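You operate a simulated robot arm through the tools that you are given. There is no shell and no other tool. Be economical: measure what you need, move in short steps, check, and stop when the job is done.

The job below is to be done with a simulated two-armed robot. You get a single attempt, and the scene is never put back.

## Task
Pick up the steel jug with one hand, pass it to the other hand and put it on the top of the long steel table. Set down upright: steel jug.

Only the result counts: the job must be done as asked and must still hold three seconds after the hand-in. Knocking over, shifting, dropping, spilling or breaking anything else fails it.

## Robot
Two 7-joint arms with two-finger parallel grippers on one trunk, on a base that drives. Base frame: it is fixed to the floor where the robot stands at the start and does not move with it; the origin is under the middle of the robot, x ahead of it, y to its left, z up. Units: m, rad, N and s.
The left shoulder is at the start at [0.07, 0.178, 0.921], the right one opposite. Places, roughly: top of the long steel table [0.6, -0.4, 0.9]. Payload 3.43 kg a hand.
Tool frame (each hand has its own): the origin (TCP) lies between the finger pads and is the grasp point; the fingertips stand 0.03 m ahead of it; z points along the fingers, y is the line along which they close. Largest opening 0.094 m; finger width 0.028, thickness 0.01; the body of the gripper, 0.05 by 0.096 m, starts 0.055 m behind the TCP.
Orientation is that of the tool frame in the base frame, as a unit quaternion [x, y, z, w]. With the fingers straight down and closing along the base's y, the tool's x points along the base's -x, its y along +y and its z along -z.

## Interface
- The arms move only by the tool play_rows. It takes "left_increments", "right_increments" or both (then of equal length, played together; a hand with none holds still); each is a list of rows, each a list of 7 numbers: the shift along the tool's x, y, z in m, then the turn, a rotation vector about the tool's x, y, z in rad, then the opening in per cent of the stroke, from 0 (shut) to 100 (fully open). In form: [[dx, dy, dz, rx, ry, rz, grip], ...]. A call has 1 to 20 rows; each row shifts and turns the commanded pose from where the row before left it, along the tool's axes as they then stand. Each row takes 0.2 s and may step no farther than 0.05 m and 0.15 rad from the row before; otherwise, or with a gripper value out of range, the whole call is refused. A pose out of reach is approached as far as the arm can. The call stops where the force on the tool passes 40 N (or 10 N more than at its start, if that is more) or the arm is blocked; 0.2 s more then pass. The fingers move at their own pace (about 0.153 m/s each) and stop on an object; they squeeze with about 38 N. The grip force told is the motor's: it shows also when the fingers shut on nothing. Time passes only in rows, and 0.2 s behind the last, so rows that do not move let the fingers close. It gives the time, the measured TCP pose, the force on the tool (base axes), the opening and the grip force at its end, in the units of the frame above (readings bear some noise), with the torque about the TCP (base axes, N m) and any sound that the robot's microphone picked up.
- Cameras (640 x 400 px; columns grow to the right, rows downward): "scene" is now at [0.1327, -0.0021, 1.2436]; the picture's right is [-0.11, -0.99, -0.00], its down [-0.54, 0.06, -0.84] and it looks along [0.84, -0.09, -0.54] (base axes); focal length 214 px, centre (320, 200). "left" rides on the left gripper at [0.076, -0.014, -0.103] in its tool frame; the picture's right is [0.18, 0.98, 0.00], its down [-0.75, 0.14, -0.64] and it looks along [-0.63, 0.12, 0.77] (tool axes); focal length 243 px, centre (320, 200). "right" rides on the right gripper at [0.076, 0.014, -0.103] in its tool frame; the picture's right is [-0.18, 0.98, 0.00], its down [-0.75, -0.14, -0.64] and it looks along [-0.63, -0.12, 0.77] (tool axes); focal length 243 px, centre (320, 200).
- get_image(camera): a new picture of that camera. No time passes.
- move_column(by): slides the trunk up (or, below 0, down) by that many m; the arms and the scene camera ride with it, the base frame stays. It gives what a move gives, with no picture.
- base_move(legs): drives the robot by 1 to 6 legs, each [ahead, turn to the left] in m and rad, along the robot's own axes; the way and the turn of a leg run together, so that a leg with both is an arc; at most 1.5 m and 3.142 rad a leg. The arms and the cameras ride along, it lands a little off, and it stops where it bumps. It gives what a move gives.
- turn_head(pan, tilt): turns the head with the scene camera to pan (to the left, within 1.501 rad either way) and tilt (down, from -0.506 to 1.204), counted from straight ahead of the robot. It gives what a move gives.
- locate(camera, pixels): there is no depth. For up to 12 entries [column, row, z] of the newest picture of that camera ("zoom" is the newest enlarged one), the place [x, y] in the base frame at which the ray of that pixel passes the height z, good to about 0.003 m, but the place of the scene camera against the robot may be out by one fixed shift of up to 0.012 m in any direction. No time passes.
- close_up(camera, box): a new picture of the part [left, top, right, bottom] of that camera's present view, enlarged. No time passes.
- hand_in(): hands the job in; it is judged then, once.

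Go step by step. Measure first, check grasps and placings, and put right what went wrong. The budget is 80 turns and 70 pictures, counting those below and the enlarged ones. Unless the task says otherwise, let go and move clear before handing in, and close with one line.

The tools are called after "Call:" as a command line: name --argument value ..., lists and objects as JSON in quotes. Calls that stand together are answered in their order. play_rows: Moves the arms, as the interface text tells. Its arguments: {"type":"object","properties":{"left_increments":{"type":"array","items":{"type":"array","items":{"type":"number"}}},"right_increments":{"type":"array","items":{"type":"array","items":{"type":"number"}}}},"required":[]} The other tools are called the same way: move_column (by) slides the trunk up or down; base_move (legs) drives the base; turn_head (pan, tilt) turns the head that bears the scene camera; get_image (camera) takes a picture; locate (camera, pixels) gives the place at which the rays of pixels pass given heights; close_up (camera, box) takes an enlarged picture of a part of a camera's view; hand_in () hands the job in.

At the start:

```text
t: 0.0
left_position: [0.5657, 0.1177, 1.0896]
left_tool_rot: [-0.001, 1.0, 0.0, 0.001]
left_force: [0.1, -0.4, -0.5]
left_wrist_torque: [0.01, -0.06, -0.04]
left_width: 0.0939
left_finger_force: 0.0
right_position: [0.3689, -0.2117, 1.1529]
right_tool_rot: [-0.001, 1.0, 0.002, 0.001]
right_force: [0.9, 0.4, -0.2]
right_wrist_torque: [-0.03, 0.0, 0.0]
right_width: 0.0942
right_finger_force: 0.1
trunk travel left (down, up): [-0.501, 0.339]
robot x, y, heading: [0.0006, -0.0033, 0.002]
head pan, tilt: [-0.108, 0.569]
```

scene: 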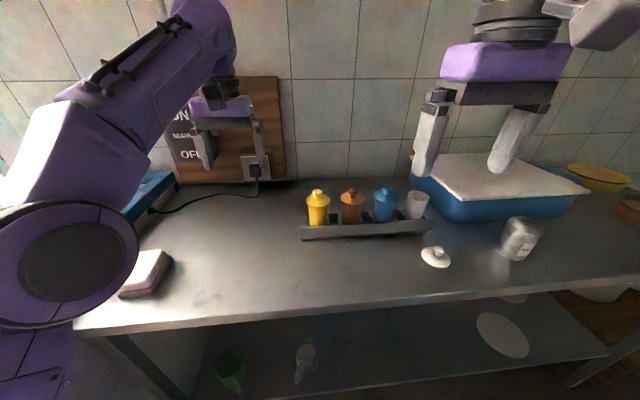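
right: 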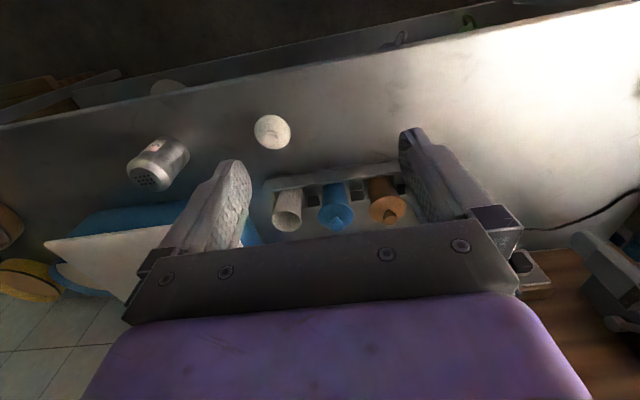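
left: 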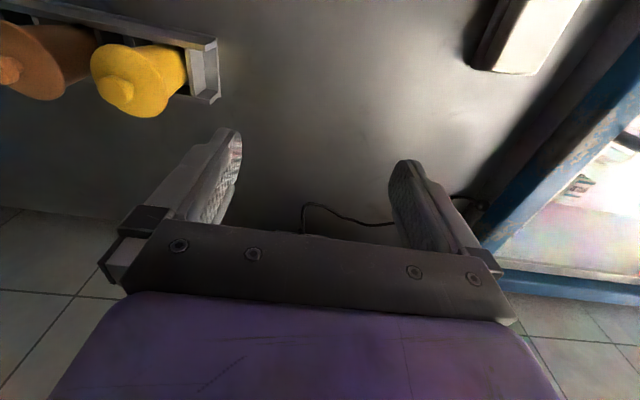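

The top of the table holds a perforated steel shaker (520,238), and there are things on the lower shelf (230,370), (305,362). I need to find the jug, so I'll look closer.

Call:
close_up --camera "scene" --box '[180, 300, 380, 400]'

Call:
close_up --camera "scene" --box '[440, 180, 640, 305]'

Call:
turn_head --pan 0.0 --tilt 1.1

Call:
get_image --camera "scene"

```text
3.20 times, centred on (280, 350) of scene
```

zoom: 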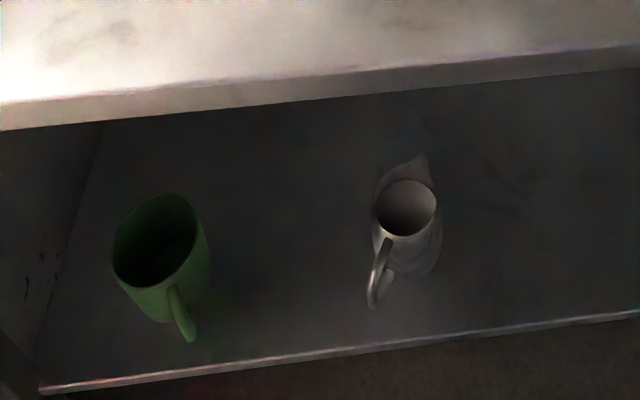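

```text
3.20 times, centred on (540, 242) of scene
```

zoom: 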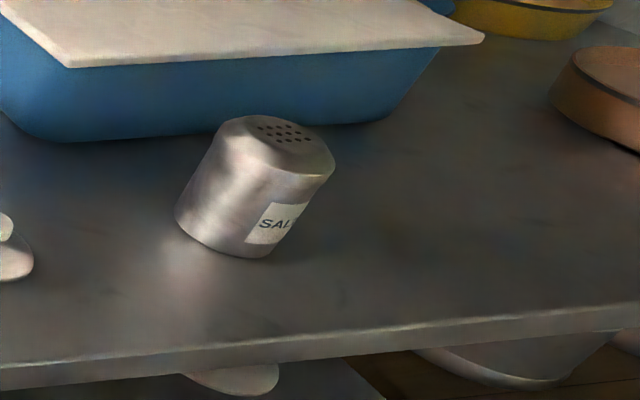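

```text
t: 0.9
left_position: [0.5651, 0.1183, 1.0893]
left_tool_rot: [0.0, 1.0, 0.0, 0.001]
left_force: [0.0, 0.2, -0.5]
left_wrist_torque: [-0.01, -0.01, 0.01]
left_width: 0.094
left_finger_force: 0.1
right_position: [0.3678, -0.2134, 1.1535]
right_tool_rot: [-0.001, 1.0, 0.002, 0.001]
right_force: [-0.2, 0.0, -0.7]
right_wrist_torque: [-0.02, 0.01, -0.05]
right_width: 0.0942
right_finger_force: 0.1
trunk travel left (down, up): [-0.501, 0.339]
robot x, y, heading: [-0.0031, 0.0022, 0.004]
head pan, tilt: [0.0, 1.1]
```

```text
64 pictures are left
```

scene: 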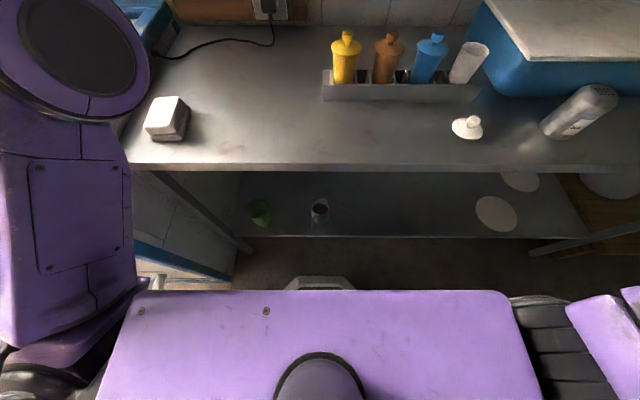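

The steel jug is on the lower shelf at (320,211), with a green mug beside it at (260,212). I'll measure it in this picture.

Call:
locate --camera "scene" --pixels '[[320, 210, 0.3], [320, 210, 0.4], [320, 222, 0.3], [260, 225, 0.3], [320, 237, 0.3], [320, 168, 0.9], [240, 237, 0.3], [550, 237, 0.3], [130, 168, 0.9], [468, 128, 0.9], [167, 120, 0.93], [590, 169, 0.9]]'

Call:
close_up --camera "scene" --box '[230, 165, 390, 265]'

```text
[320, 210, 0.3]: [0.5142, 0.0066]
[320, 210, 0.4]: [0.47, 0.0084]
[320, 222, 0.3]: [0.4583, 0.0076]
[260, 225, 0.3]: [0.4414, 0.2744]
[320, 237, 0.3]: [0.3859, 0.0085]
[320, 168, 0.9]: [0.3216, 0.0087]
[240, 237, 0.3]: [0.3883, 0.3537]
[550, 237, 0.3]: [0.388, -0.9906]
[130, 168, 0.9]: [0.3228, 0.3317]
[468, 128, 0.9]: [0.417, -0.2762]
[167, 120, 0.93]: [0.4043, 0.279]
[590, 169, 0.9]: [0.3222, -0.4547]
```

```text
4.00 times, centred on (310, 215) of scene
```

zoom: 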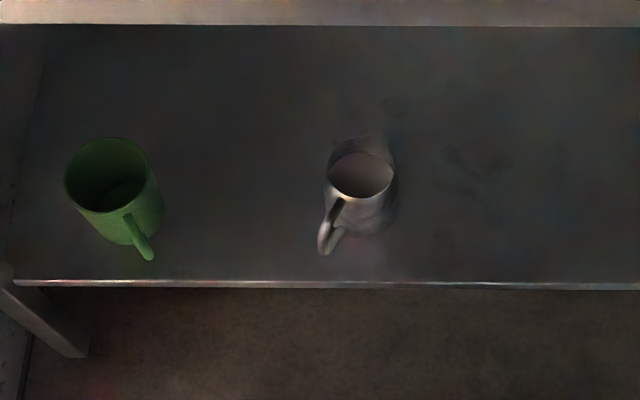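

The steel jug stands at roughly (0.48, 0.01) on the shelf, z≈0.3, about 0.07 wide and 0.09 tall. Its handle points at the front-left (zoom 327,240). It lies 0.16 m behind the table's front edge (x≈0.32), so I'll back off before lowering the trunk.

Call:
base_move --legs '[[-0.42, 0.0]]'

Call:
turn_head --pan 0.0 --tilt 0.6

Call:
get_image --camera "scene"

```text
t: 3.5
left_position: [0.1406, 0.1218, 1.089]
left_tool_rot: [-0.008, 1.0, 0.0, 0.001]
left_force: [-0.3, 0.0, 0.3]
left_wrist_torque: [-0.02, -0.02, 0.04]
left_width: 0.0941
left_finger_force: 0.0
right_position: [-0.0515, -0.2101, 1.1538]
right_tool_rot: [-0.009, 1.0, 0.001, 0.001]
right_force: [-0.2, -0.6, -0.2]
right_wrist_torque: [-0.01, -0.03, 0.0]
right_width: 0.0938
right_finger_force: 0.0
trunk travel left (down, up): [-0.501, 0.339]
robot x, y, heading: [-0.4217, -0.002, 0.018]
head pan, tilt: [0.0, 1.1]
```

```text
t: 4.5
left_position: [0.141, 0.1229, 1.0899]
left_tool_rot: [-0.008, 1.0, 0.0, 0.001]
left_force: [-0.3, 0.7, 0.4]
left_wrist_torque: [0.0, -0.03, 0.0]
left_width: 0.0939
left_finger_force: 0.1
right_position: [-0.0514, -0.2098, 1.1552]
right_tool_rot: [-0.009, 1.0, 0.0, 0.001]
right_force: [-0.2, -0.3, 0.3]
right_wrist_torque: [-0.03, 0.01, 0.0]
right_width: 0.0941
right_finger_force: 0.0
trunk travel left (down, up): [-0.501, 0.339]
robot x, y, heading: [-0.4202, 0.0019, 0.012]
head pan, tilt: [0.0, 0.6]
```

```text
62 pictures are left
```

scene: 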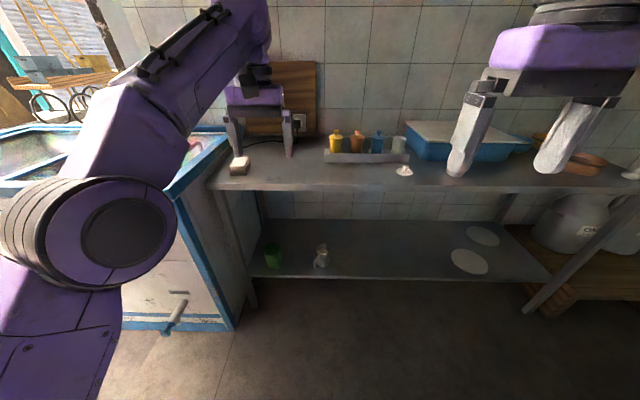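

We backed off cleanly, but a freezer chest on the left sticks out (corner at (235,330)). I'll measure it before lowering.

Call:
locate --camera "scene" --pixels '[[233, 330, 0.0], [115, 325, 0.06], [173, 198, 0.9], [228, 130, 0.9], [322, 266, 0.3], [322, 245, 0.4], [322, 278, 0.3], [320, 193, 0.9], [274, 268, 0.3], [250, 308, 0.0], [532, 312, 0.0]]'

Call:
close_up --camera "scene" --box '[240, 220, 368, 300]'

```text
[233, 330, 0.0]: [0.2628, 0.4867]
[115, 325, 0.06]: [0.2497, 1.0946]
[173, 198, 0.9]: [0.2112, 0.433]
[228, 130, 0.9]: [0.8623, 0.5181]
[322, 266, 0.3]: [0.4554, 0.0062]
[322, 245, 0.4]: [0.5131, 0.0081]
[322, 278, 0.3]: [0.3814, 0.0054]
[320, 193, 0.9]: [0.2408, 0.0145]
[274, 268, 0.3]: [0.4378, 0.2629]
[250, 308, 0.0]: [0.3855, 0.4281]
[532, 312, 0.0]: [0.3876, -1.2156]
```

```text
5.00 times, centred on (304, 260) of scene
```

zoom: 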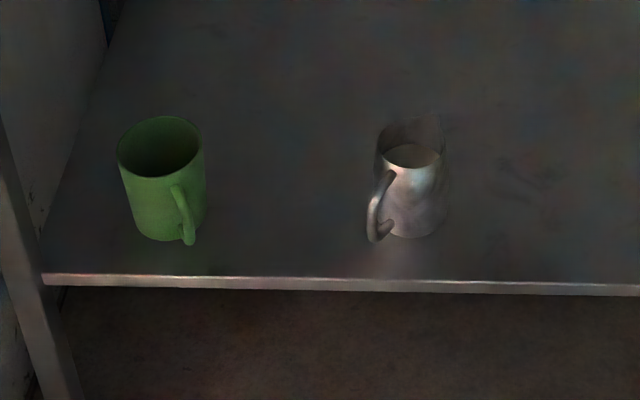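

The freezer front is at x≈0.21–0.26 with its side at y≈0.43, so there's room. I'll lower the trunk with the hands clear of the table edge.

Call:
move_column --by -0.4

Call:
get_image --camera "scene"

Call:
get_image --camera "left"

```text
t: 8.3
left_position: [0.1388, 0.1235, 0.6895]
left_tool_rot: [-0.007, 1.0, 0.0, 0.0]
left_force: [-0.1, -0.2, -0.5]
left_wrist_torque: [0.0, -0.02, 0.0]
left_width: 0.094
left_finger_force: 0.1
right_position: [-0.0505, -0.209, 0.753]
right_tool_rot: [-0.009, 1.0, 0.0, 0.001]
right_force: [0.0, -0.1, 0.9]
right_wrist_torque: [0.0, -0.03, -0.03]
right_width: 0.0941
right_finger_force: 0.1
trunk travel left (down, up): [-0.101, 0.739]
robot x, y, heading: [-0.419, -0.0014, 0.018]
head pan, tilt: [0.0, 0.6]
```

```text
60 pictures are left
```

scene: 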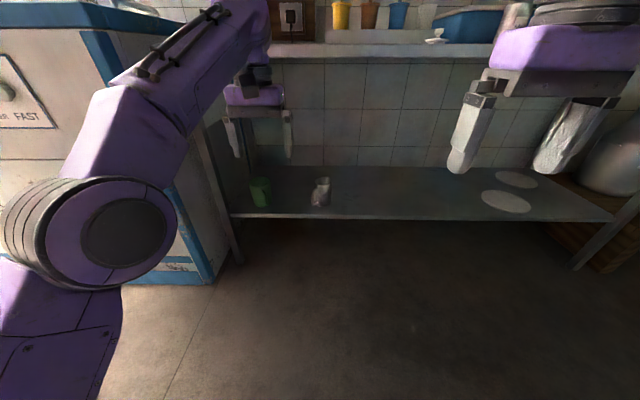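

```text
59 pictures are left
```

left: 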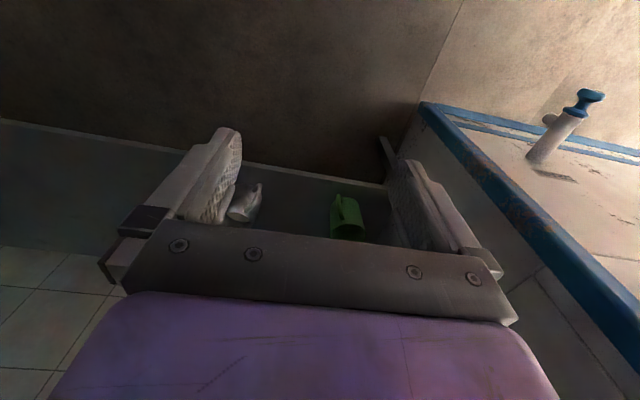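

I can see the jug clear of the arms at (321,190). I'll yaw the left hand about 25° right, lower it a bit and then pitch it up about 45°, all in free space.

Call:
play_rows --left_increments '[[0, 0, 0.04, 0, 0, 0.145, 100], [0, 0, 0.04, 0, 0, 0.145, 100], [0, 0, 0.04, 0, 0, 0.145, 100], [0, 0, 0, 0, -0.131, 0, 100], [0, 0, 0, 0, -0.131, 0, 100], [0, 0, 0, 0, -0.131, 0, 100], [0, 0, 0, 0, -0.131, 0, 100], [0, 0, 0, 0, -0.131, 0, 100], [0, 0, 0, 0, -0.131, 0, 100]]'

Call:
get_image --camera "scene"

Call:
get_image --camera "left"

Call:
close_up --camera "scene" --box '[240, 160, 368, 240]'

```text
t: 10.3
left_position: [0.1394, 0.1219, 0.5695]
left_tool_rot: [0.193, 0.902, -0.081, 0.377]
left_force: [-0.1, 0.3, -0.3]
left_wrist_torque: [0.0, -0.03, 0.02]
left_width: 0.094
left_finger_force: 0.1
right_position: [-0.0507, -0.2091, 0.7529]
right_tool_rot: [-0.008, 1.0, 0.001, 0.0]
right_force: [0.2, 0.0, 0.3]
right_wrist_torque: [0.04, 0.02, -0.01]
right_width: 0.0939
right_finger_force: 0.1
trunk travel left (down, up): [-0.101, 0.739]
robot x, y, heading: [-0.4232, -0.002, 0.012]
head pan, tilt: [0.0, 0.6]
```

```text
58 pictures are left
```

scene: 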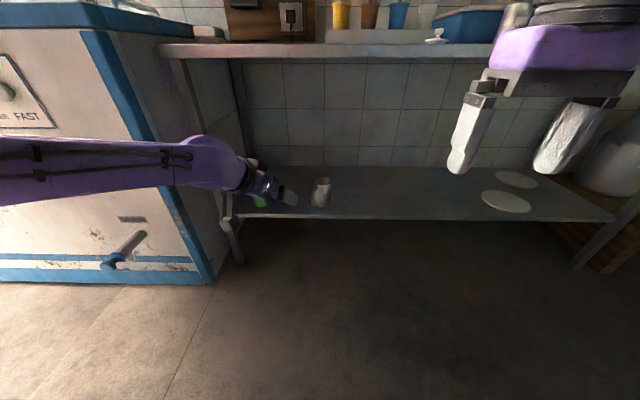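

```text
57 pictures are left
```

left: 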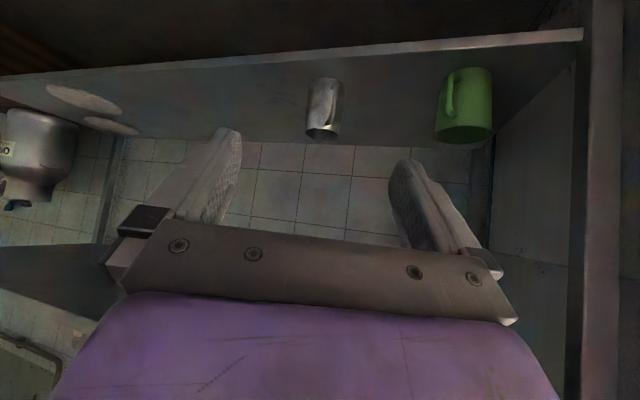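

```text
5.00 times, centred on (304, 200) of scene
```

zoom: 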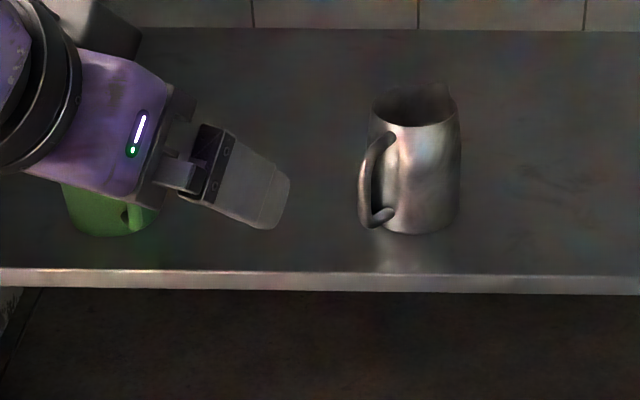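

The jug is clear in the zoom: body columns 372–460, rim front at (415,126), base front at (418,234), handle out to (360,185). I'll locate these, and cross-check with the left camera.

Call:
locate --camera "zoom" --pixels '[[418, 234, 0.3], [376, 218, 0.3], [460, 215, 0.3], [415, 126, 0.4], [372, 110, 0.4], [460, 110, 0.4], [361, 185, 0.35], [375, 224, 0.32], [320, 272, 0.3]]'

Call:
close_up --camera "left" --box '[272, 60, 400, 140]'

```text
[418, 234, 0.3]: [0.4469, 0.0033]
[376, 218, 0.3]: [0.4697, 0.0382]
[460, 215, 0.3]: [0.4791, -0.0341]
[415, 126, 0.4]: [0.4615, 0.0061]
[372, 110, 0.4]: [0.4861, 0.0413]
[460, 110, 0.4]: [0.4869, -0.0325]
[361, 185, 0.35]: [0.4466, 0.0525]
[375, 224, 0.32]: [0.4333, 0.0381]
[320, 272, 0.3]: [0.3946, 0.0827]
```

```text
5.00 times, centred on (336, 100) of left
```

zoom: 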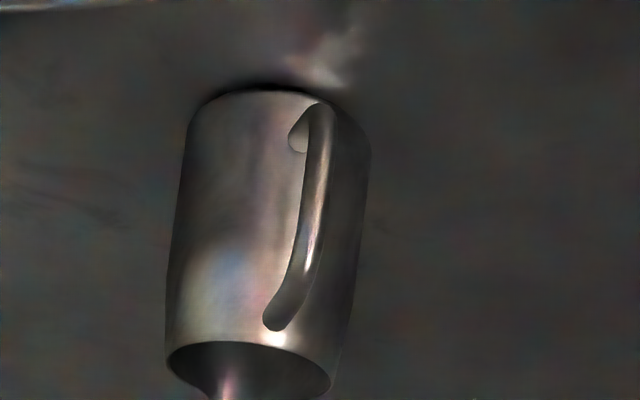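

The left camera sees the handle almost facing it (zoom 305,210) with the spout opposite. I'll cross-check the position from this view.

Call:
locate --camera "zoom" --pixels '[[265, 88, 0.3], [190, 120, 0.3], [365, 140, 0.3], [248, 342, 0.4], [248, 342, 0.41], [167, 355, 0.41], [330, 385, 0.41], [312, 200, 0.35], [300, 290, 0.38], [322, 110, 0.32]]'

```text
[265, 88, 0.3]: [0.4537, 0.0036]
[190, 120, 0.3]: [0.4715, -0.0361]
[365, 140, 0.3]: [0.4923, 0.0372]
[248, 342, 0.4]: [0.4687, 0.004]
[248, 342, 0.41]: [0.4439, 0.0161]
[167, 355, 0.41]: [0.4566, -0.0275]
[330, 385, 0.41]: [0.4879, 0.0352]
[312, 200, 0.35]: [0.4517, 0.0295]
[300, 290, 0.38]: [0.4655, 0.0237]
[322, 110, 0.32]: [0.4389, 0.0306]
```

Both views agree: jug centre ≈ (0.485, -0.003), about 0.105 tall, handle pointing at about 145°. I'll yaw the left hand another 9° so the handle falls between its fingers, then move to a standoff 0.12 m back along the tool axis.

Call:
play_rows --left_increments '[[0, 0, 0, 0.055, 0, 0.055, 100], [0, 0, 0, 0.055, 0, 0.055, 100], [-0.0107, 0.0107, 0.0345, 0, 0, 0, 100], [-0.0107, 0.0107, 0.0345, 0, 0, 0, 100], [-0.0107, 0.0107, 0.0345, 0, 0, 0, 100], [-0.0107, 0.0107, 0.0345, 0, 0, 0, 100], [-0.0107, 0.0107, 0.0345, 0, 0, 0, 100], [-0.0107, 0.0107, 0.0345, 0, 0, 0, 100], [-0.0107, 0.0107, 0.0345, 0, 0, 0, 100], [-0.0107, 0.0107, 0.0345, 0, 0, 0, 100]]'

Call:
get_image --camera "scene"

Call:
get_image --camera "left"

```text
t: 12.5
left_position: [0.3702, 0.0615, 0.4487]
left_tool_rot: [0.263, 0.886, -0.109, 0.367]
left_force: [0.0, -0.7, 0.5]
left_wrist_torque: [0.0, -0.02, -0.04]
left_width: 0.094
left_finger_force: 0.1
left hand out of reach, approached as far as the arm can: row 10
right_position: [-0.0512, -0.2099, 0.7534]
right_tool_rot: [-0.009, 1.0, 0.0, 0.001]
right_force: [0.3, 0.0, -1.1]
right_wrist_torque: [0.0, 0.04, 0.01]
right_width: 0.0939
right_finger_force: 0.1
trunk travel left (down, up): [-0.101, 0.739]
robot x, y, heading: [-0.4249, -0.0005, 0.017]
head pan, tilt: [0.0, 0.6]
```

```text
54 pictures are left
```

scene: 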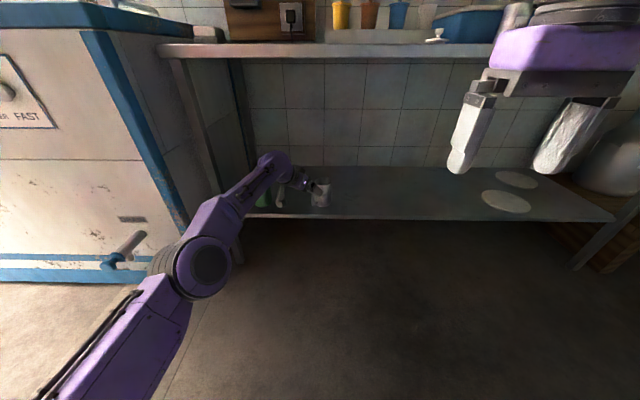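

```text
53 pictures are left
```

left: 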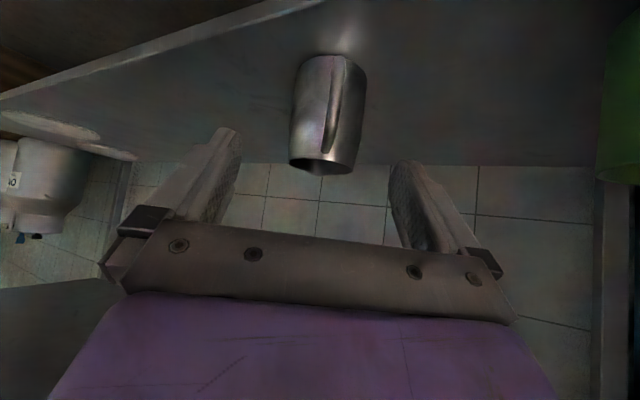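

The arm is stretched to its limit. I'll retract about 0.16 m in x, then drive 0.18 m forward so the arm can finish the approach with slack.

Call:
play_rows --left_increments '[[0.0187, -0.0177, -0.0189, 0, 0, 0, 100], [0.0187, -0.0177, -0.0189, 0, 0, 0, 100], [0.0187, -0.0177, -0.0189, 0, 0, 0, 100], [0.0187, -0.0177, -0.0189, 0, 0, 0, 100], [0.0187, -0.0177, -0.0189, 0, 0, 0, 100]]'

Call:
get_image --camera "scene"

```text
t: 13.7
left_position: [0.2086, 0.0611, 0.4484]
left_tool_rot: [0.262, 0.885, -0.109, 0.369]
left_force: [0.7, -0.4, -0.2]
left_wrist_torque: [0.0, -0.01, -0.03]
left_width: 0.0939
left_finger_force: 0.1
right_position: [-0.051, -0.2106, 0.7527]
right_tool_rot: [-0.009, 1.0, 0.001, 0.001]
right_force: [0.3, 0.6, 1.0]
right_wrist_torque: [0.02, -0.02, 0.03]
right_width: 0.094
right_finger_force: 0.0
trunk travel left (down, up): [-0.101, 0.739]
robot x, y, heading: [-0.4217, -0.0067, 0.015]
head pan, tilt: [0.0, 0.6]
```

```text
52 pictures are left
```

scene: 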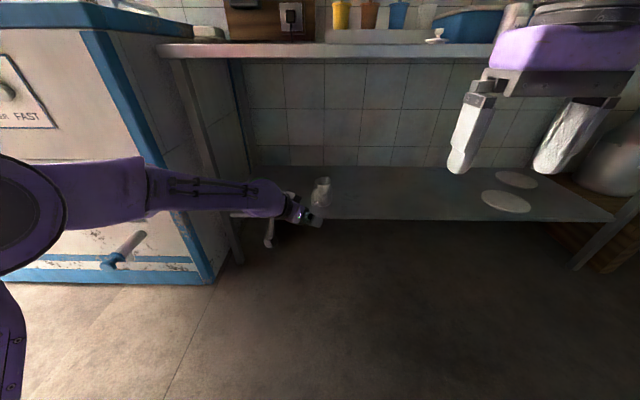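

The elbow (30,215) stays well in front of the freezer. Driving forward 0.18 m.

Call:
base_move --legs '[[0.18, 0.0]]'

Call:
get_image --camera "scene"

Call:
get_image --camera "left"

```text
t: 15.2
left_position: [0.3872, 0.0628, 0.449]
left_tool_rot: [0.263, 0.885, -0.108, 0.368]
left_force: [0.2, -0.9, -0.4]
left_wrist_torque: [0.0, -0.03, 0.01]
left_width: 0.094
left_finger_force: 0.1
right_position: [0.1283, -0.2073, 0.7538]
right_tool_rot: [-0.009, 1.0, 0.001, 0.002]
right_force: [0.5, 0.3, -0.3]
right_wrist_torque: [-0.03, 0.01, 0.03]
right_width: 0.094
right_finger_force: 0.1
trunk travel left (down, up): [-0.101, 0.739]
robot x, y, heading: [-0.2431, 0.0018, 0.015]
head pan, tilt: [0.0, 0.6]
```

```text
51 pictures are left
```

scene: 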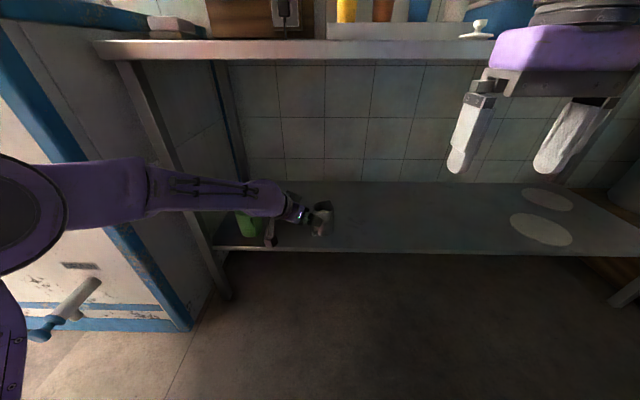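

```text
50 pictures are left
```

left: 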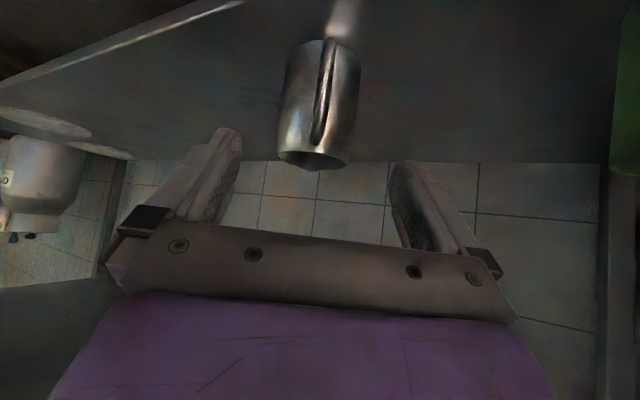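

The handle now faces the hand (326,95), right along the tool axis. Refining the position with a left close-up.

Call:
close_up --camera "left" --box '[240, 20, 400, 180]'

Call:
locate --camera "left" --pixels '[[316, 41, 0.3], [290, 53, 0.3], [358, 60, 0.3], [310, 152, 0.405], [279, 150, 0.405], [346, 160, 0.405]]'

```text
2.50 times, centred on (320, 100) of left
```

zoom: 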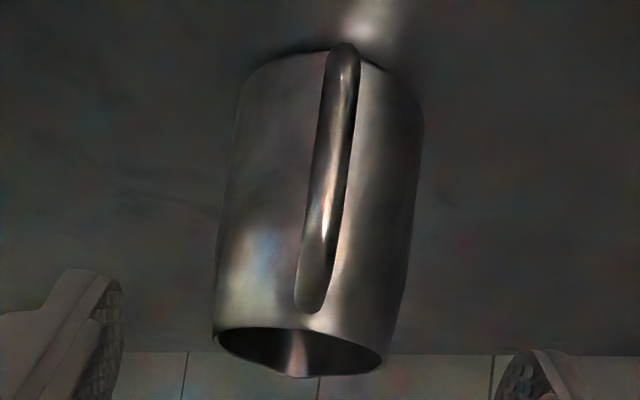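

```text
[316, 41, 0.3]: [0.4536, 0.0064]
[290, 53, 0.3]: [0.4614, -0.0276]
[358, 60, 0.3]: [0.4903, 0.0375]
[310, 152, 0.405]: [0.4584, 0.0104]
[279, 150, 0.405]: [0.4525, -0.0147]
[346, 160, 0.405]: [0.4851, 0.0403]
```

The line to the jug is centred: I need about 0.143 m along the tool z with practically no sideways shift. I'll go 0.10 first and check.

Call:
play_rows --left_increments '[[-0.001, 0, 0.02, 0, 0, 0, 100], [-0.001, 0, 0.02, 0, 0, 0, 100], [-0.001, 0, 0.02, 0, 0, 0, 100], [-0.001, 0, 0.02, 0, 0, 0, 100], [-0.001, 0, 0.02, 0, 0, 0, 100]]'

Call:
get_image --camera "left"

Call:
close_up --camera "scene" --box '[180, 150, 420, 300]'

```text
t: 16.4
left_position: [0.4518, 0.0234, 0.3829]
left_tool_rot: [0.263, 0.885, -0.11, 0.369]
left_force: [0.5, 0.4, 0.6]
left_wrist_torque: [-0.02, -0.01, -0.04]
left_width: 0.0941
left_finger_force: 0.0
right_position: [0.128, -0.2071, 0.7535]
right_tool_rot: [-0.01, 1.0, 0.002, 0.001]
right_force: [-0.1, 0.6, -1.1]
right_wrist_torque: [0.0, -0.04, 0.03]
right_width: 0.0939
right_finger_force: 0.0
trunk travel left (down, up): [-0.101, 0.739]
robot x, y, heading: [-0.2416, -0.0006, 0.012]
head pan, tilt: [0.0, 0.6]
```

```text
48 pictures are left
```

left: 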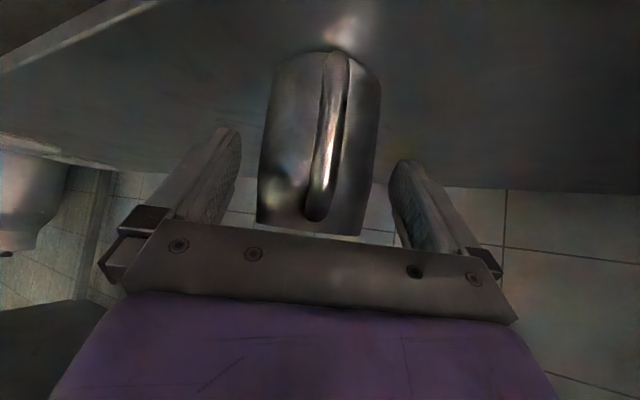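

```text
2.67 times, centred on (300, 225) of scene
```

zoom: 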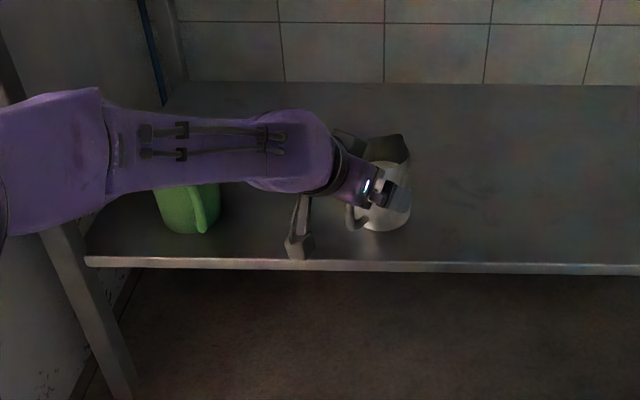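

The jug is centred between the fingers (258–378 against pads at 240 and 390). I'll advance the remaining 0.042 m gently.

Call:
play_rows --left_increments '[[0, 0, 0.012, 0, 0, 0, 100], [0, 0, 0.012, 0, 0, 0, 100], [0, 0, 0.01, 0, 0, 0, 100], [0, 0, 0.007, 0, 0, 0, 100]]'

Call:
get_image --camera "left"

Call:
close_up --camera "scene" --box '[260, 170, 388, 250]'

```text
t: 17.4
left_position: [0.4744, 0.0081, 0.3541]
left_tool_rot: [0.262, 0.885, -0.108, 0.369]
left_force: [-3.9, 2.9, 8.8]
left_wrist_torque: [0.1, 0.19, -0.01]
left_width: 0.094
left_finger_force: 0.0
right_position: [0.1267, -0.2079, 0.7535]
right_tool_rot: [-0.009, 1.0, 0.001, 0.001]
right_force: [0.0, -0.2, -0.4]
right_wrist_torque: [-0.02, 0.02, 0.03]
right_width: 0.0939
right_finger_force: 0.1
trunk travel left (down, up): [-0.101, 0.739]
robot x, y, heading: [-0.2433, 0.0005, 0.011]
head pan, tilt: [0.0, 0.6]
```

```text
46 pictures are left
```

left: 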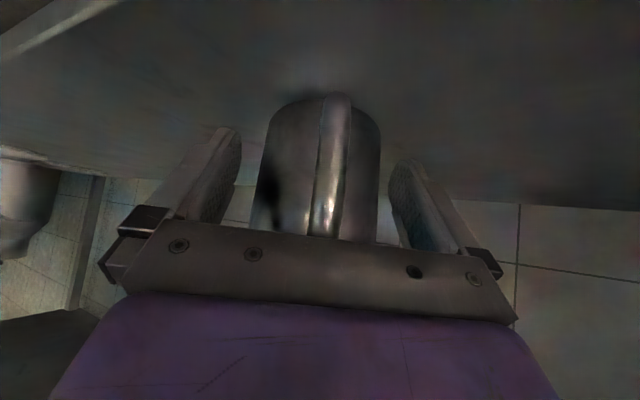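

```text
5.00 times, centred on (324, 210) of scene
```

zoom: 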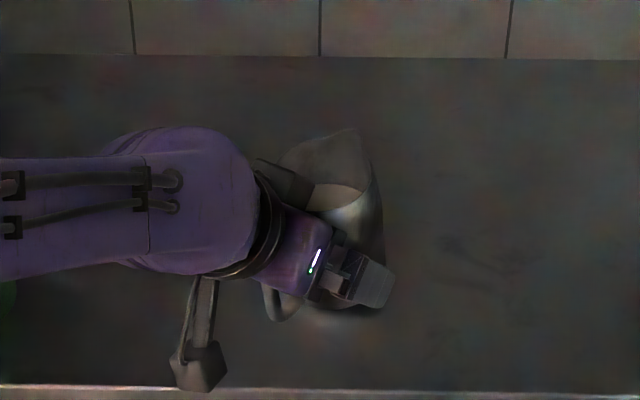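

There's a 9 N contact: the palm is touching the handle. I'll back off 5 mm along the tool and close the fingers.

Call:
play_rows --left_increments '[[0, 0, -0.005, 0, 0, 0, 100], [0, 0, 0, 0, 0, 0, 60], [0, 0, 0, 0, 0, 0, 0], [0, 0, 0, 0, 0, 0, 0], [0, 0, 0, 0, 0, 0, 0]]'

Call:
get_image --camera "left"

```text
t: 18.6
left_position: [0.4712, 0.0092, 0.3565]
left_tool_rot: [0.263, 0.885, -0.109, 0.367]
left_force: [-0.3, 0.1, -2.4]
left_wrist_torque: [-0.02, 0.08, -0.04]
left_width: 0.015
left_finger_force: 38.3
right_position: [0.1286, -0.2078, 0.7537]
right_tool_rot: [-0.008, 1.0, 0.001, 0.0]
right_force: [-0.3, -0.1, -0.3]
right_wrist_torque: [-0.03, -0.03, -0.02]
right_width: 0.0942
right_finger_force: 0.1
trunk travel left (down, up): [-0.101, 0.739]
robot x, y, heading: [-0.2445, 0.0021, 0.013]
head pan, tilt: [0.0, 0.6]
```

```text
44 pictures are left
```

left: 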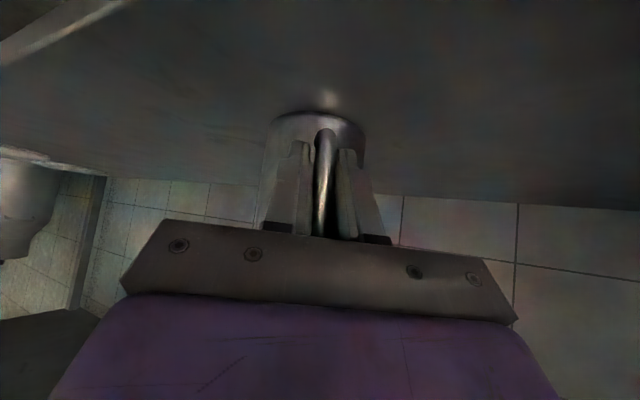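

The fingers closed on the handle (width 0.015), not on the body. I'll see how the jug stands now.

Call:
close_up --camera "scene" --box '[260, 170, 388, 250]'

Call:
close_up --camera "left" --box '[240, 80, 400, 260]'

```text
5.00 times, centred on (324, 210) of scene
```

zoom: 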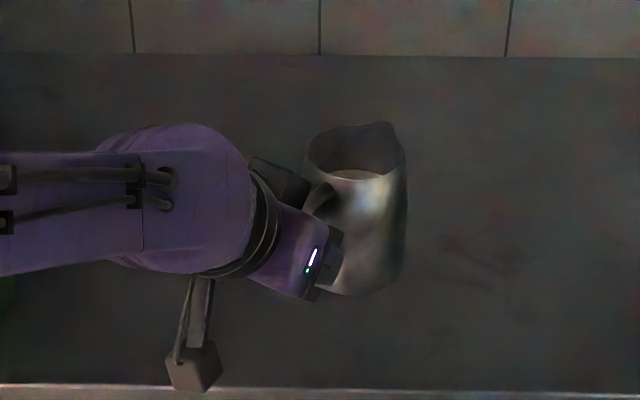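

```text
2.22 times, centred on (320, 170) of left
```

zoom: 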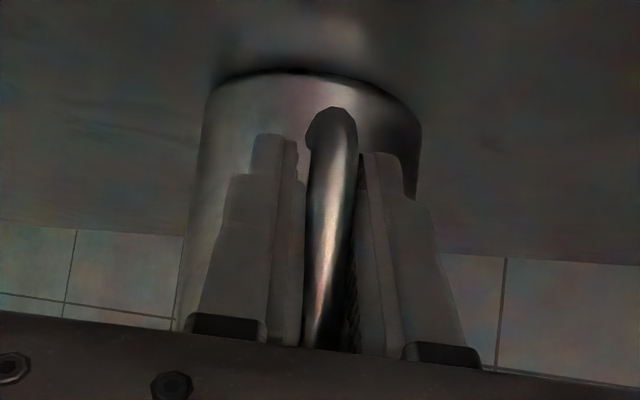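

The jug slid forward a little, it stands upright, and the handle is pinched firmly. This handle grip leaves the body free for the other hand, so I'll test it with a small 2.5 cm lift.

Call:
play_rows --left_increments '[[-0.0035, 0, -0.0035, 0, 0, 0, 0], [-0.0071, 0, -0.0071, 0, 0, 0, 0], [-0.0071, 0, -0.0071, 0, 0, 0, 0], [0, 0, 0, 0, 0, 0, 0]]'

Call:
close_up --camera "scene" --box '[260, 170, 388, 250]'

Call:
close_up --camera "left" --box '[240, 80, 400, 260]'

```text
t: 19.6
left_position: [0.4717, 0.0093, 0.3796]
left_tool_rot: [0.262, 0.886, -0.109, 0.367]
left_force: [0.7, 0.3, -4.5]
left_wrist_torque: [0.15, 0.23, 0.01]
left_width: 0.0153
left_finger_force: 38.6
right_position: [0.1295, -0.2074, 0.7535]
right_tool_rot: [-0.008, 1.0, 0.001, 0.0]
right_force: [0.7, -0.6, 0.1]
right_wrist_torque: [0.03, 0.01, -0.01]
right_width: 0.0941
right_finger_force: 0.1
trunk travel left (down, up): [-0.101, 0.739]
robot x, y, heading: [-0.2406, -0.0016, 0.014]
head pan, tilt: [0.0, 0.6]
```

```text
5.00 times, centred on (324, 210) of scene
```

zoom: 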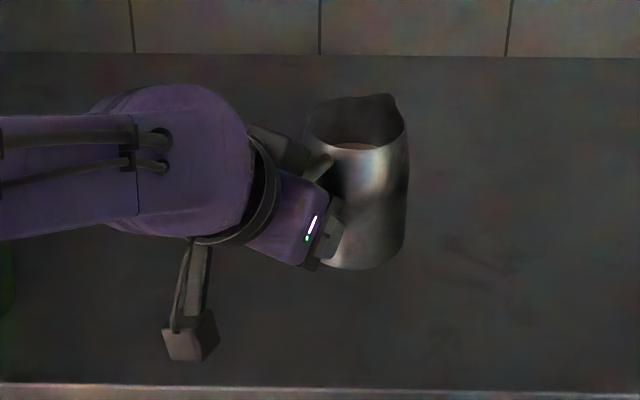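

```text
2.22 times, centred on (320, 170) of left
```

zoom: 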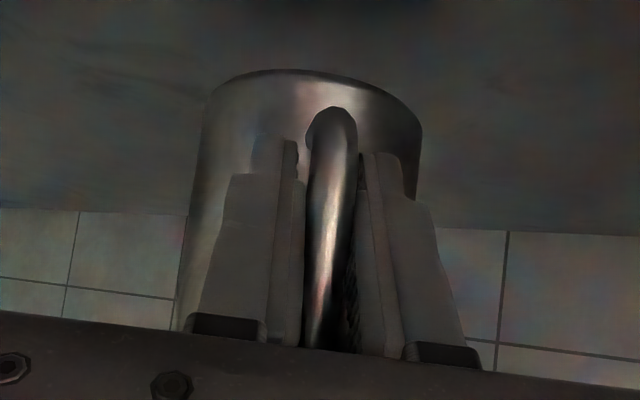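

The lift holds: 4.5 N of weight, constant tilt, width 0.015. I'll raise 6 cm more and then drive back out from under the table.

Call:
play_rows --left_increments '[[-0.0106, 0, -0.0106, 0, 0, 0, 0], [-0.0106, 0, -0.0106, 0, 0, 0, 0], [-0.0106, 0, -0.0106, 0, 0, 0, 0], [-0.0106, 0, -0.0106, 0, 0, 0, 0], [0, 0, 0, 0, 0, 0, 0]]'

Call:
base_move --legs '[[-0.2, 0.0], [-0.2, 0.0]]'

Call:
get_image --camera "scene"

Call:
get_image --camera "left"

```text
t: 20.8
left_position: [0.4719, 0.0079, 0.4408]
left_tool_rot: [0.263, 0.885, -0.108, 0.368]
left_force: [0.9, -0.4, -4.9]
left_wrist_torque: [0.12, 0.22, -0.01]
left_width: 0.0151
left_finger_force: 38.1
right_position: [0.1294, -0.2078, 0.7529]
right_tool_rot: [-0.01, 1.0, 0.001, 0.0]
right_force: [0.4, -0.6, 0.6]
right_wrist_torque: [-0.03, 0.0, 0.04]
right_width: 0.0941
right_finger_force: 0.0
trunk travel left (down, up): [-0.101, 0.739]
robot x, y, heading: [-0.2442, 0.0039, 0.018]
head pan, tilt: [0.0, 0.6]
```

```text
t: 23.6
left_position: [0.0725, 0.0036, 0.4393]
left_tool_rot: [0.263, 0.885, -0.108, 0.368]
left_force: [0.5, 1.1, -4.3]
left_wrist_torque: [0.1, 0.24, -0.02]
left_width: 0.015
left_finger_force: 38.0
right_position: [-0.2717, -0.2134, 0.7534]
right_tool_rot: [-0.008, 1.0, 0.001, 0.0]
right_force: [0.3, 0.0, 0.4]
right_wrist_torque: [-0.05, -0.03, 0.01]
right_width: 0.0936
right_finger_force: 0.1
trunk travel left (down, up): [-0.101, 0.739]
robot x, y, heading: [-0.6393, -0.0036, 0.018]
head pan, tilt: [0.0, 0.6]
```

```text
39 pictures are left
```

scene: 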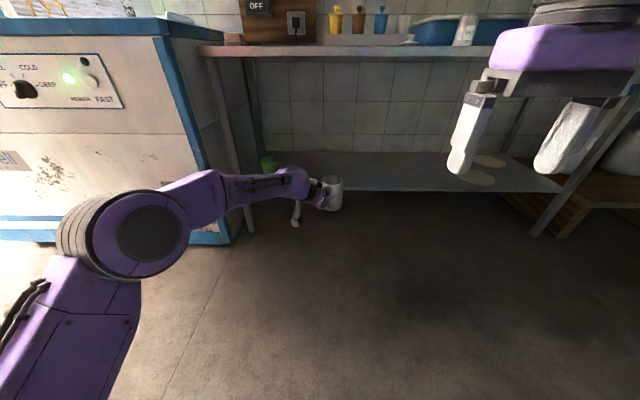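

```text
38 pictures are left
```

left: 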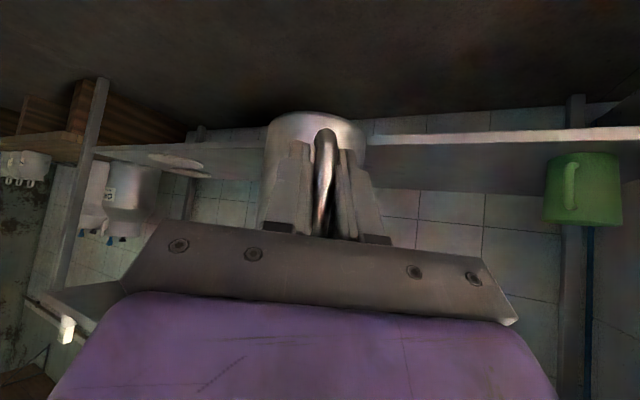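

The jug is out and upright, and the green mug is undisturbed. Raising the trunk 0.5 m, clear of the table.

Call:
move_column --by 0.5

Call:
play_rows --left_increments '[[0.0197, -0.0183, -0.0197, 0, 0, 0, 0], [0.0197, -0.0183, -0.0197, 0, 0, 0, 0], [0.0197, -0.0183, -0.0197, 0, 0, 0, 0], [0.0197, -0.0183, -0.0197, 0, 0, 0, 0], [0.0197, -0.0183, -0.0197, 0, 0, 0, 0], [0.0197, -0.0183, -0.0197, 0, 0, 0, 0], [0, 0, 0, 0, 0, 0, 0]]'

Call:
turn_head --pan -0.1 --tilt 0.7

Call:
get_image --camera "scene"

Call:
get_image --camera "right"

```text
refused: 0.5 is not a number from -0.4 to 0.4
```

```text
t: 25.2
left_position: [-0.1285, -0.0023, 0.4398]
left_tool_rot: [0.262, 0.886, -0.108, 0.367]
left_force: [0.1, 0.3, -4.8]
left_wrist_torque: [0.14, 0.22, 0.01]
left_width: 0.015
left_finger_force: 38.2
right_position: [-0.2716, -0.2144, 0.7532]
right_tool_rot: [-0.008, 1.0, 0.0, 0.001]
right_force: [1.2, 0.7, 0.2]
right_wrist_torque: [-0.01, 0.02, -0.01]
right_width: 0.094
right_finger_force: 0.1
trunk travel left (down, up): [-0.101, 0.739]
robot x, y, heading: [-0.6449, -0.0045, 0.012]
head pan, tilt: [0.0, 0.6]
```

```text
t: 25.9
left_position: [-0.1264, -0.0011, 0.4395]
left_tool_rot: [0.263, 0.886, -0.109, 0.367]
left_force: [-0.1, 0.3, -4.1]
left_wrist_torque: [0.14, 0.18, -0.01]
left_width: 0.0148
left_finger_force: 38.1
right_position: [-0.2706, -0.214, 0.7525]
right_tool_rot: [-0.01, 1.0, 0.001, 0.0]
right_force: [-0.4, -0.4, 0.5]
right_wrist_torque: [0.0, -0.04, 0.01]
right_width: 0.0937
right_finger_force: 0.1
trunk travel left (down, up): [-0.101, 0.739]
robot x, y, heading: [-0.645, -0.0077, 0.01]
head pan, tilt: [-0.099, 0.7]
```

```text
37 pictures are left
```

scene: 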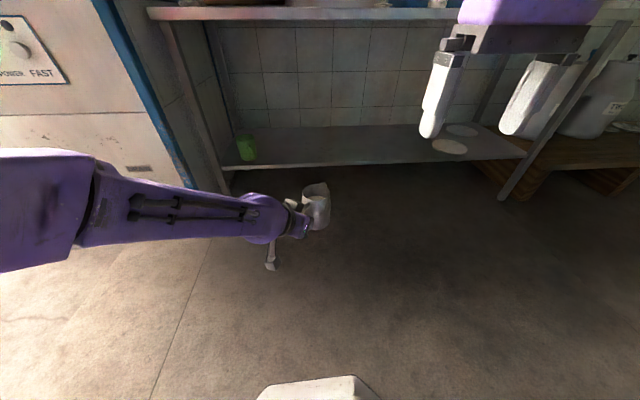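

```text
36 pictures are left
```

right: 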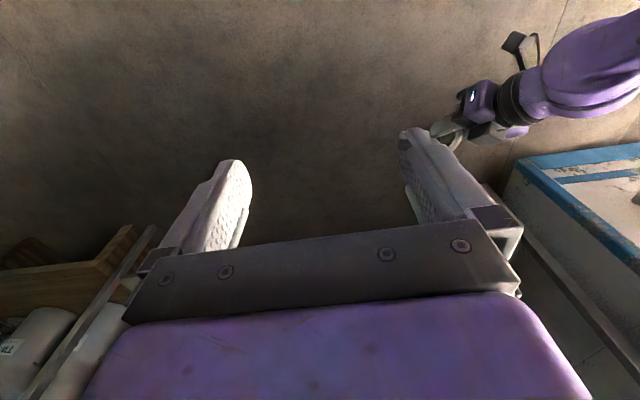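

Trunk steps are limited to 0.4, so I'll raise it 0.4. The jug is held in front of the robot, and I'll then measure it for the handover.

Call:
move_column --by 0.4

Call:
close_up --camera "scene" --box '[240, 150, 400, 250]'

Call:
close_up --camera "left" --box '[220, 80, 420, 260]'

```text
t: 29.7
left_position: [-0.1273, -0.0015, 0.8401]
left_tool_rot: [0.262, 0.885, -0.108, 0.368]
left_force: [0.0, 0.2, -4.6]
left_wrist_torque: [0.18, 0.17, -0.01]
left_width: 0.0149
left_finger_force: 38.1
right_position: [-0.2717, -0.2132, 1.1537]
right_tool_rot: [-0.009, 1.0, 0.0, 0.0]
right_force: [-0.2, 0.2, 0.3]
right_wrist_torque: [0.0, -0.02, 0.05]
right_width: 0.0941
right_finger_force: 0.1
trunk travel left (down, up): [-0.501, 0.339]
robot x, y, heading: [-0.6463, -0.0038, 0.017]
head pan, tilt: [-0.099, 0.7]
```

```text
4.00 times, centred on (320, 200) of scene
```

zoom: 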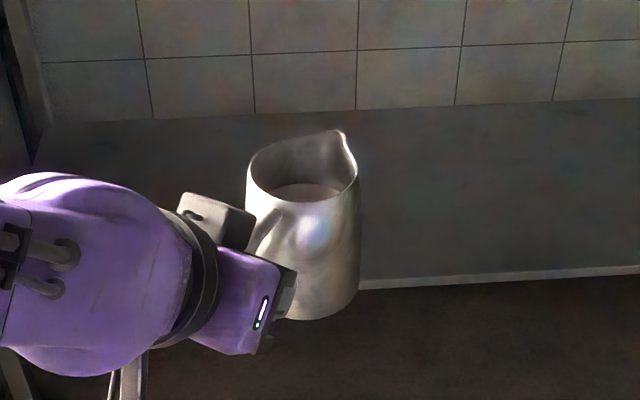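

```text
2.22 times, centred on (320, 170) of left
```

zoom: 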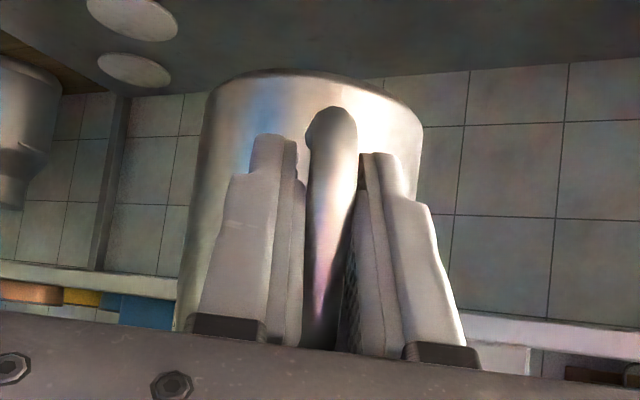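

The jug is held well and nearly upright, with the spout opposite the handle. The pale disc at (300,190) may be milk, so I'll keep it upright. Measuring the rim.

Call:
locate --camera "zoom" --pixels '[[247, 175, 0.889], [358, 178, 0.889], [305, 203, 0.889], [298, 140, 0.889], [342, 131, 0.889], [310, 320, 0.784], [360, 300, 0.784]]'

Call:
locate --camera "left" --pixels '[[318, 112, 0.784], [275, 126, 0.784], [366, 134, 0.784]]'

```text
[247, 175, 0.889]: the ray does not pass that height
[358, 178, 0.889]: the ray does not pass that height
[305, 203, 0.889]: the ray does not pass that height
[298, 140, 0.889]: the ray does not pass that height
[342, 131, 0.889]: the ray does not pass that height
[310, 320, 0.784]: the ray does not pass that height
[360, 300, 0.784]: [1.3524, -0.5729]
```

```text
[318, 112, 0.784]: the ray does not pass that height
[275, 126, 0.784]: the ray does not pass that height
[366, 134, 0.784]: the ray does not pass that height
```

The locate used the older left frames. I'll take fresh pictures and locate in each.

Call:
get_image --camera "left"

Call:
locate --camera "left" --pixels '[[318, 112, 0.784], [275, 126, 0.784], [366, 134, 0.784]]'

Call:
close_up --camera "scene" --box '[272, 170, 352, 235]'

Call:
locate --camera "scene" --pixels '[[301.75, 193.75, 0.889], [329.5, 194.5, 0.889], [316.25, 200.75, 0.889], [314.5, 185, 0.889], [325.5, 182.75, 0.889], [317.5, 230, 0.784], [329.5, 223, 0.784]]'

```text
33 pictures are left
```

left: 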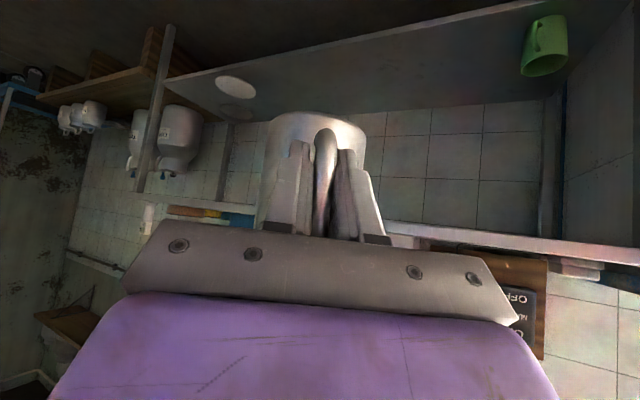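

```text
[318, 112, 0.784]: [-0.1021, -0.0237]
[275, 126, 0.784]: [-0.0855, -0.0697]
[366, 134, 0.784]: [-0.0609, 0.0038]
```

```text
6.15 times, centred on (312, 202) of scene
```

zoom: 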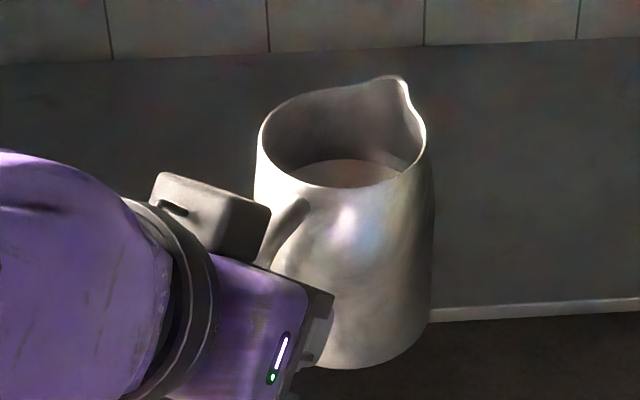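

```text
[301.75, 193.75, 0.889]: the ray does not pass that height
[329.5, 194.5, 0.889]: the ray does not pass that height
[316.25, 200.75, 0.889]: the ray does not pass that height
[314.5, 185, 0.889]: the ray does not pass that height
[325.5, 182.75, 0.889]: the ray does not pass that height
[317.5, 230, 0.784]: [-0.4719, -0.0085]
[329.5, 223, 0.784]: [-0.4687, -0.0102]
```

Zoom is now the scene view: rim left (257,150), right (426,145), front (345,188), base front (350,368). Locating these.

Call:
locate --camera "zoom" --pixels '[[257, 150, 0.889], [426, 145, 0.889], [345, 188, 0.889], [335, 92, 0.889], [395, 76, 0.889], [365, 369, 0.784], [432, 330, 0.784], [345, 188, 0.879], [345, 188, 0.899], [303, 205, 0.87]]'

Call:
play_rows --right_increments '[[0, 0, 0, 0, 0, 0.14, 100], [0, 0, 0, 0, 0, 0.14, 100], [0, 0, 0, 0, 0, 0.14, 100], [0, 0, 0, 0, 0, 0.155, 100]]'

```text
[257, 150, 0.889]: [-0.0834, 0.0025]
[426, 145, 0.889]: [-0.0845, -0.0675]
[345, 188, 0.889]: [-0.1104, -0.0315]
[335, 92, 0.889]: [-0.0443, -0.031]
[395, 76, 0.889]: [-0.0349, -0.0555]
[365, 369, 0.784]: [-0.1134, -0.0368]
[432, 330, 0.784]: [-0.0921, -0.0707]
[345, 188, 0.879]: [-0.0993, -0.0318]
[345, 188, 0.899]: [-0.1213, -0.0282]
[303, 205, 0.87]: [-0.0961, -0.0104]
```

```text
refused: row 4 steps farther than a row can; nothing moved
```

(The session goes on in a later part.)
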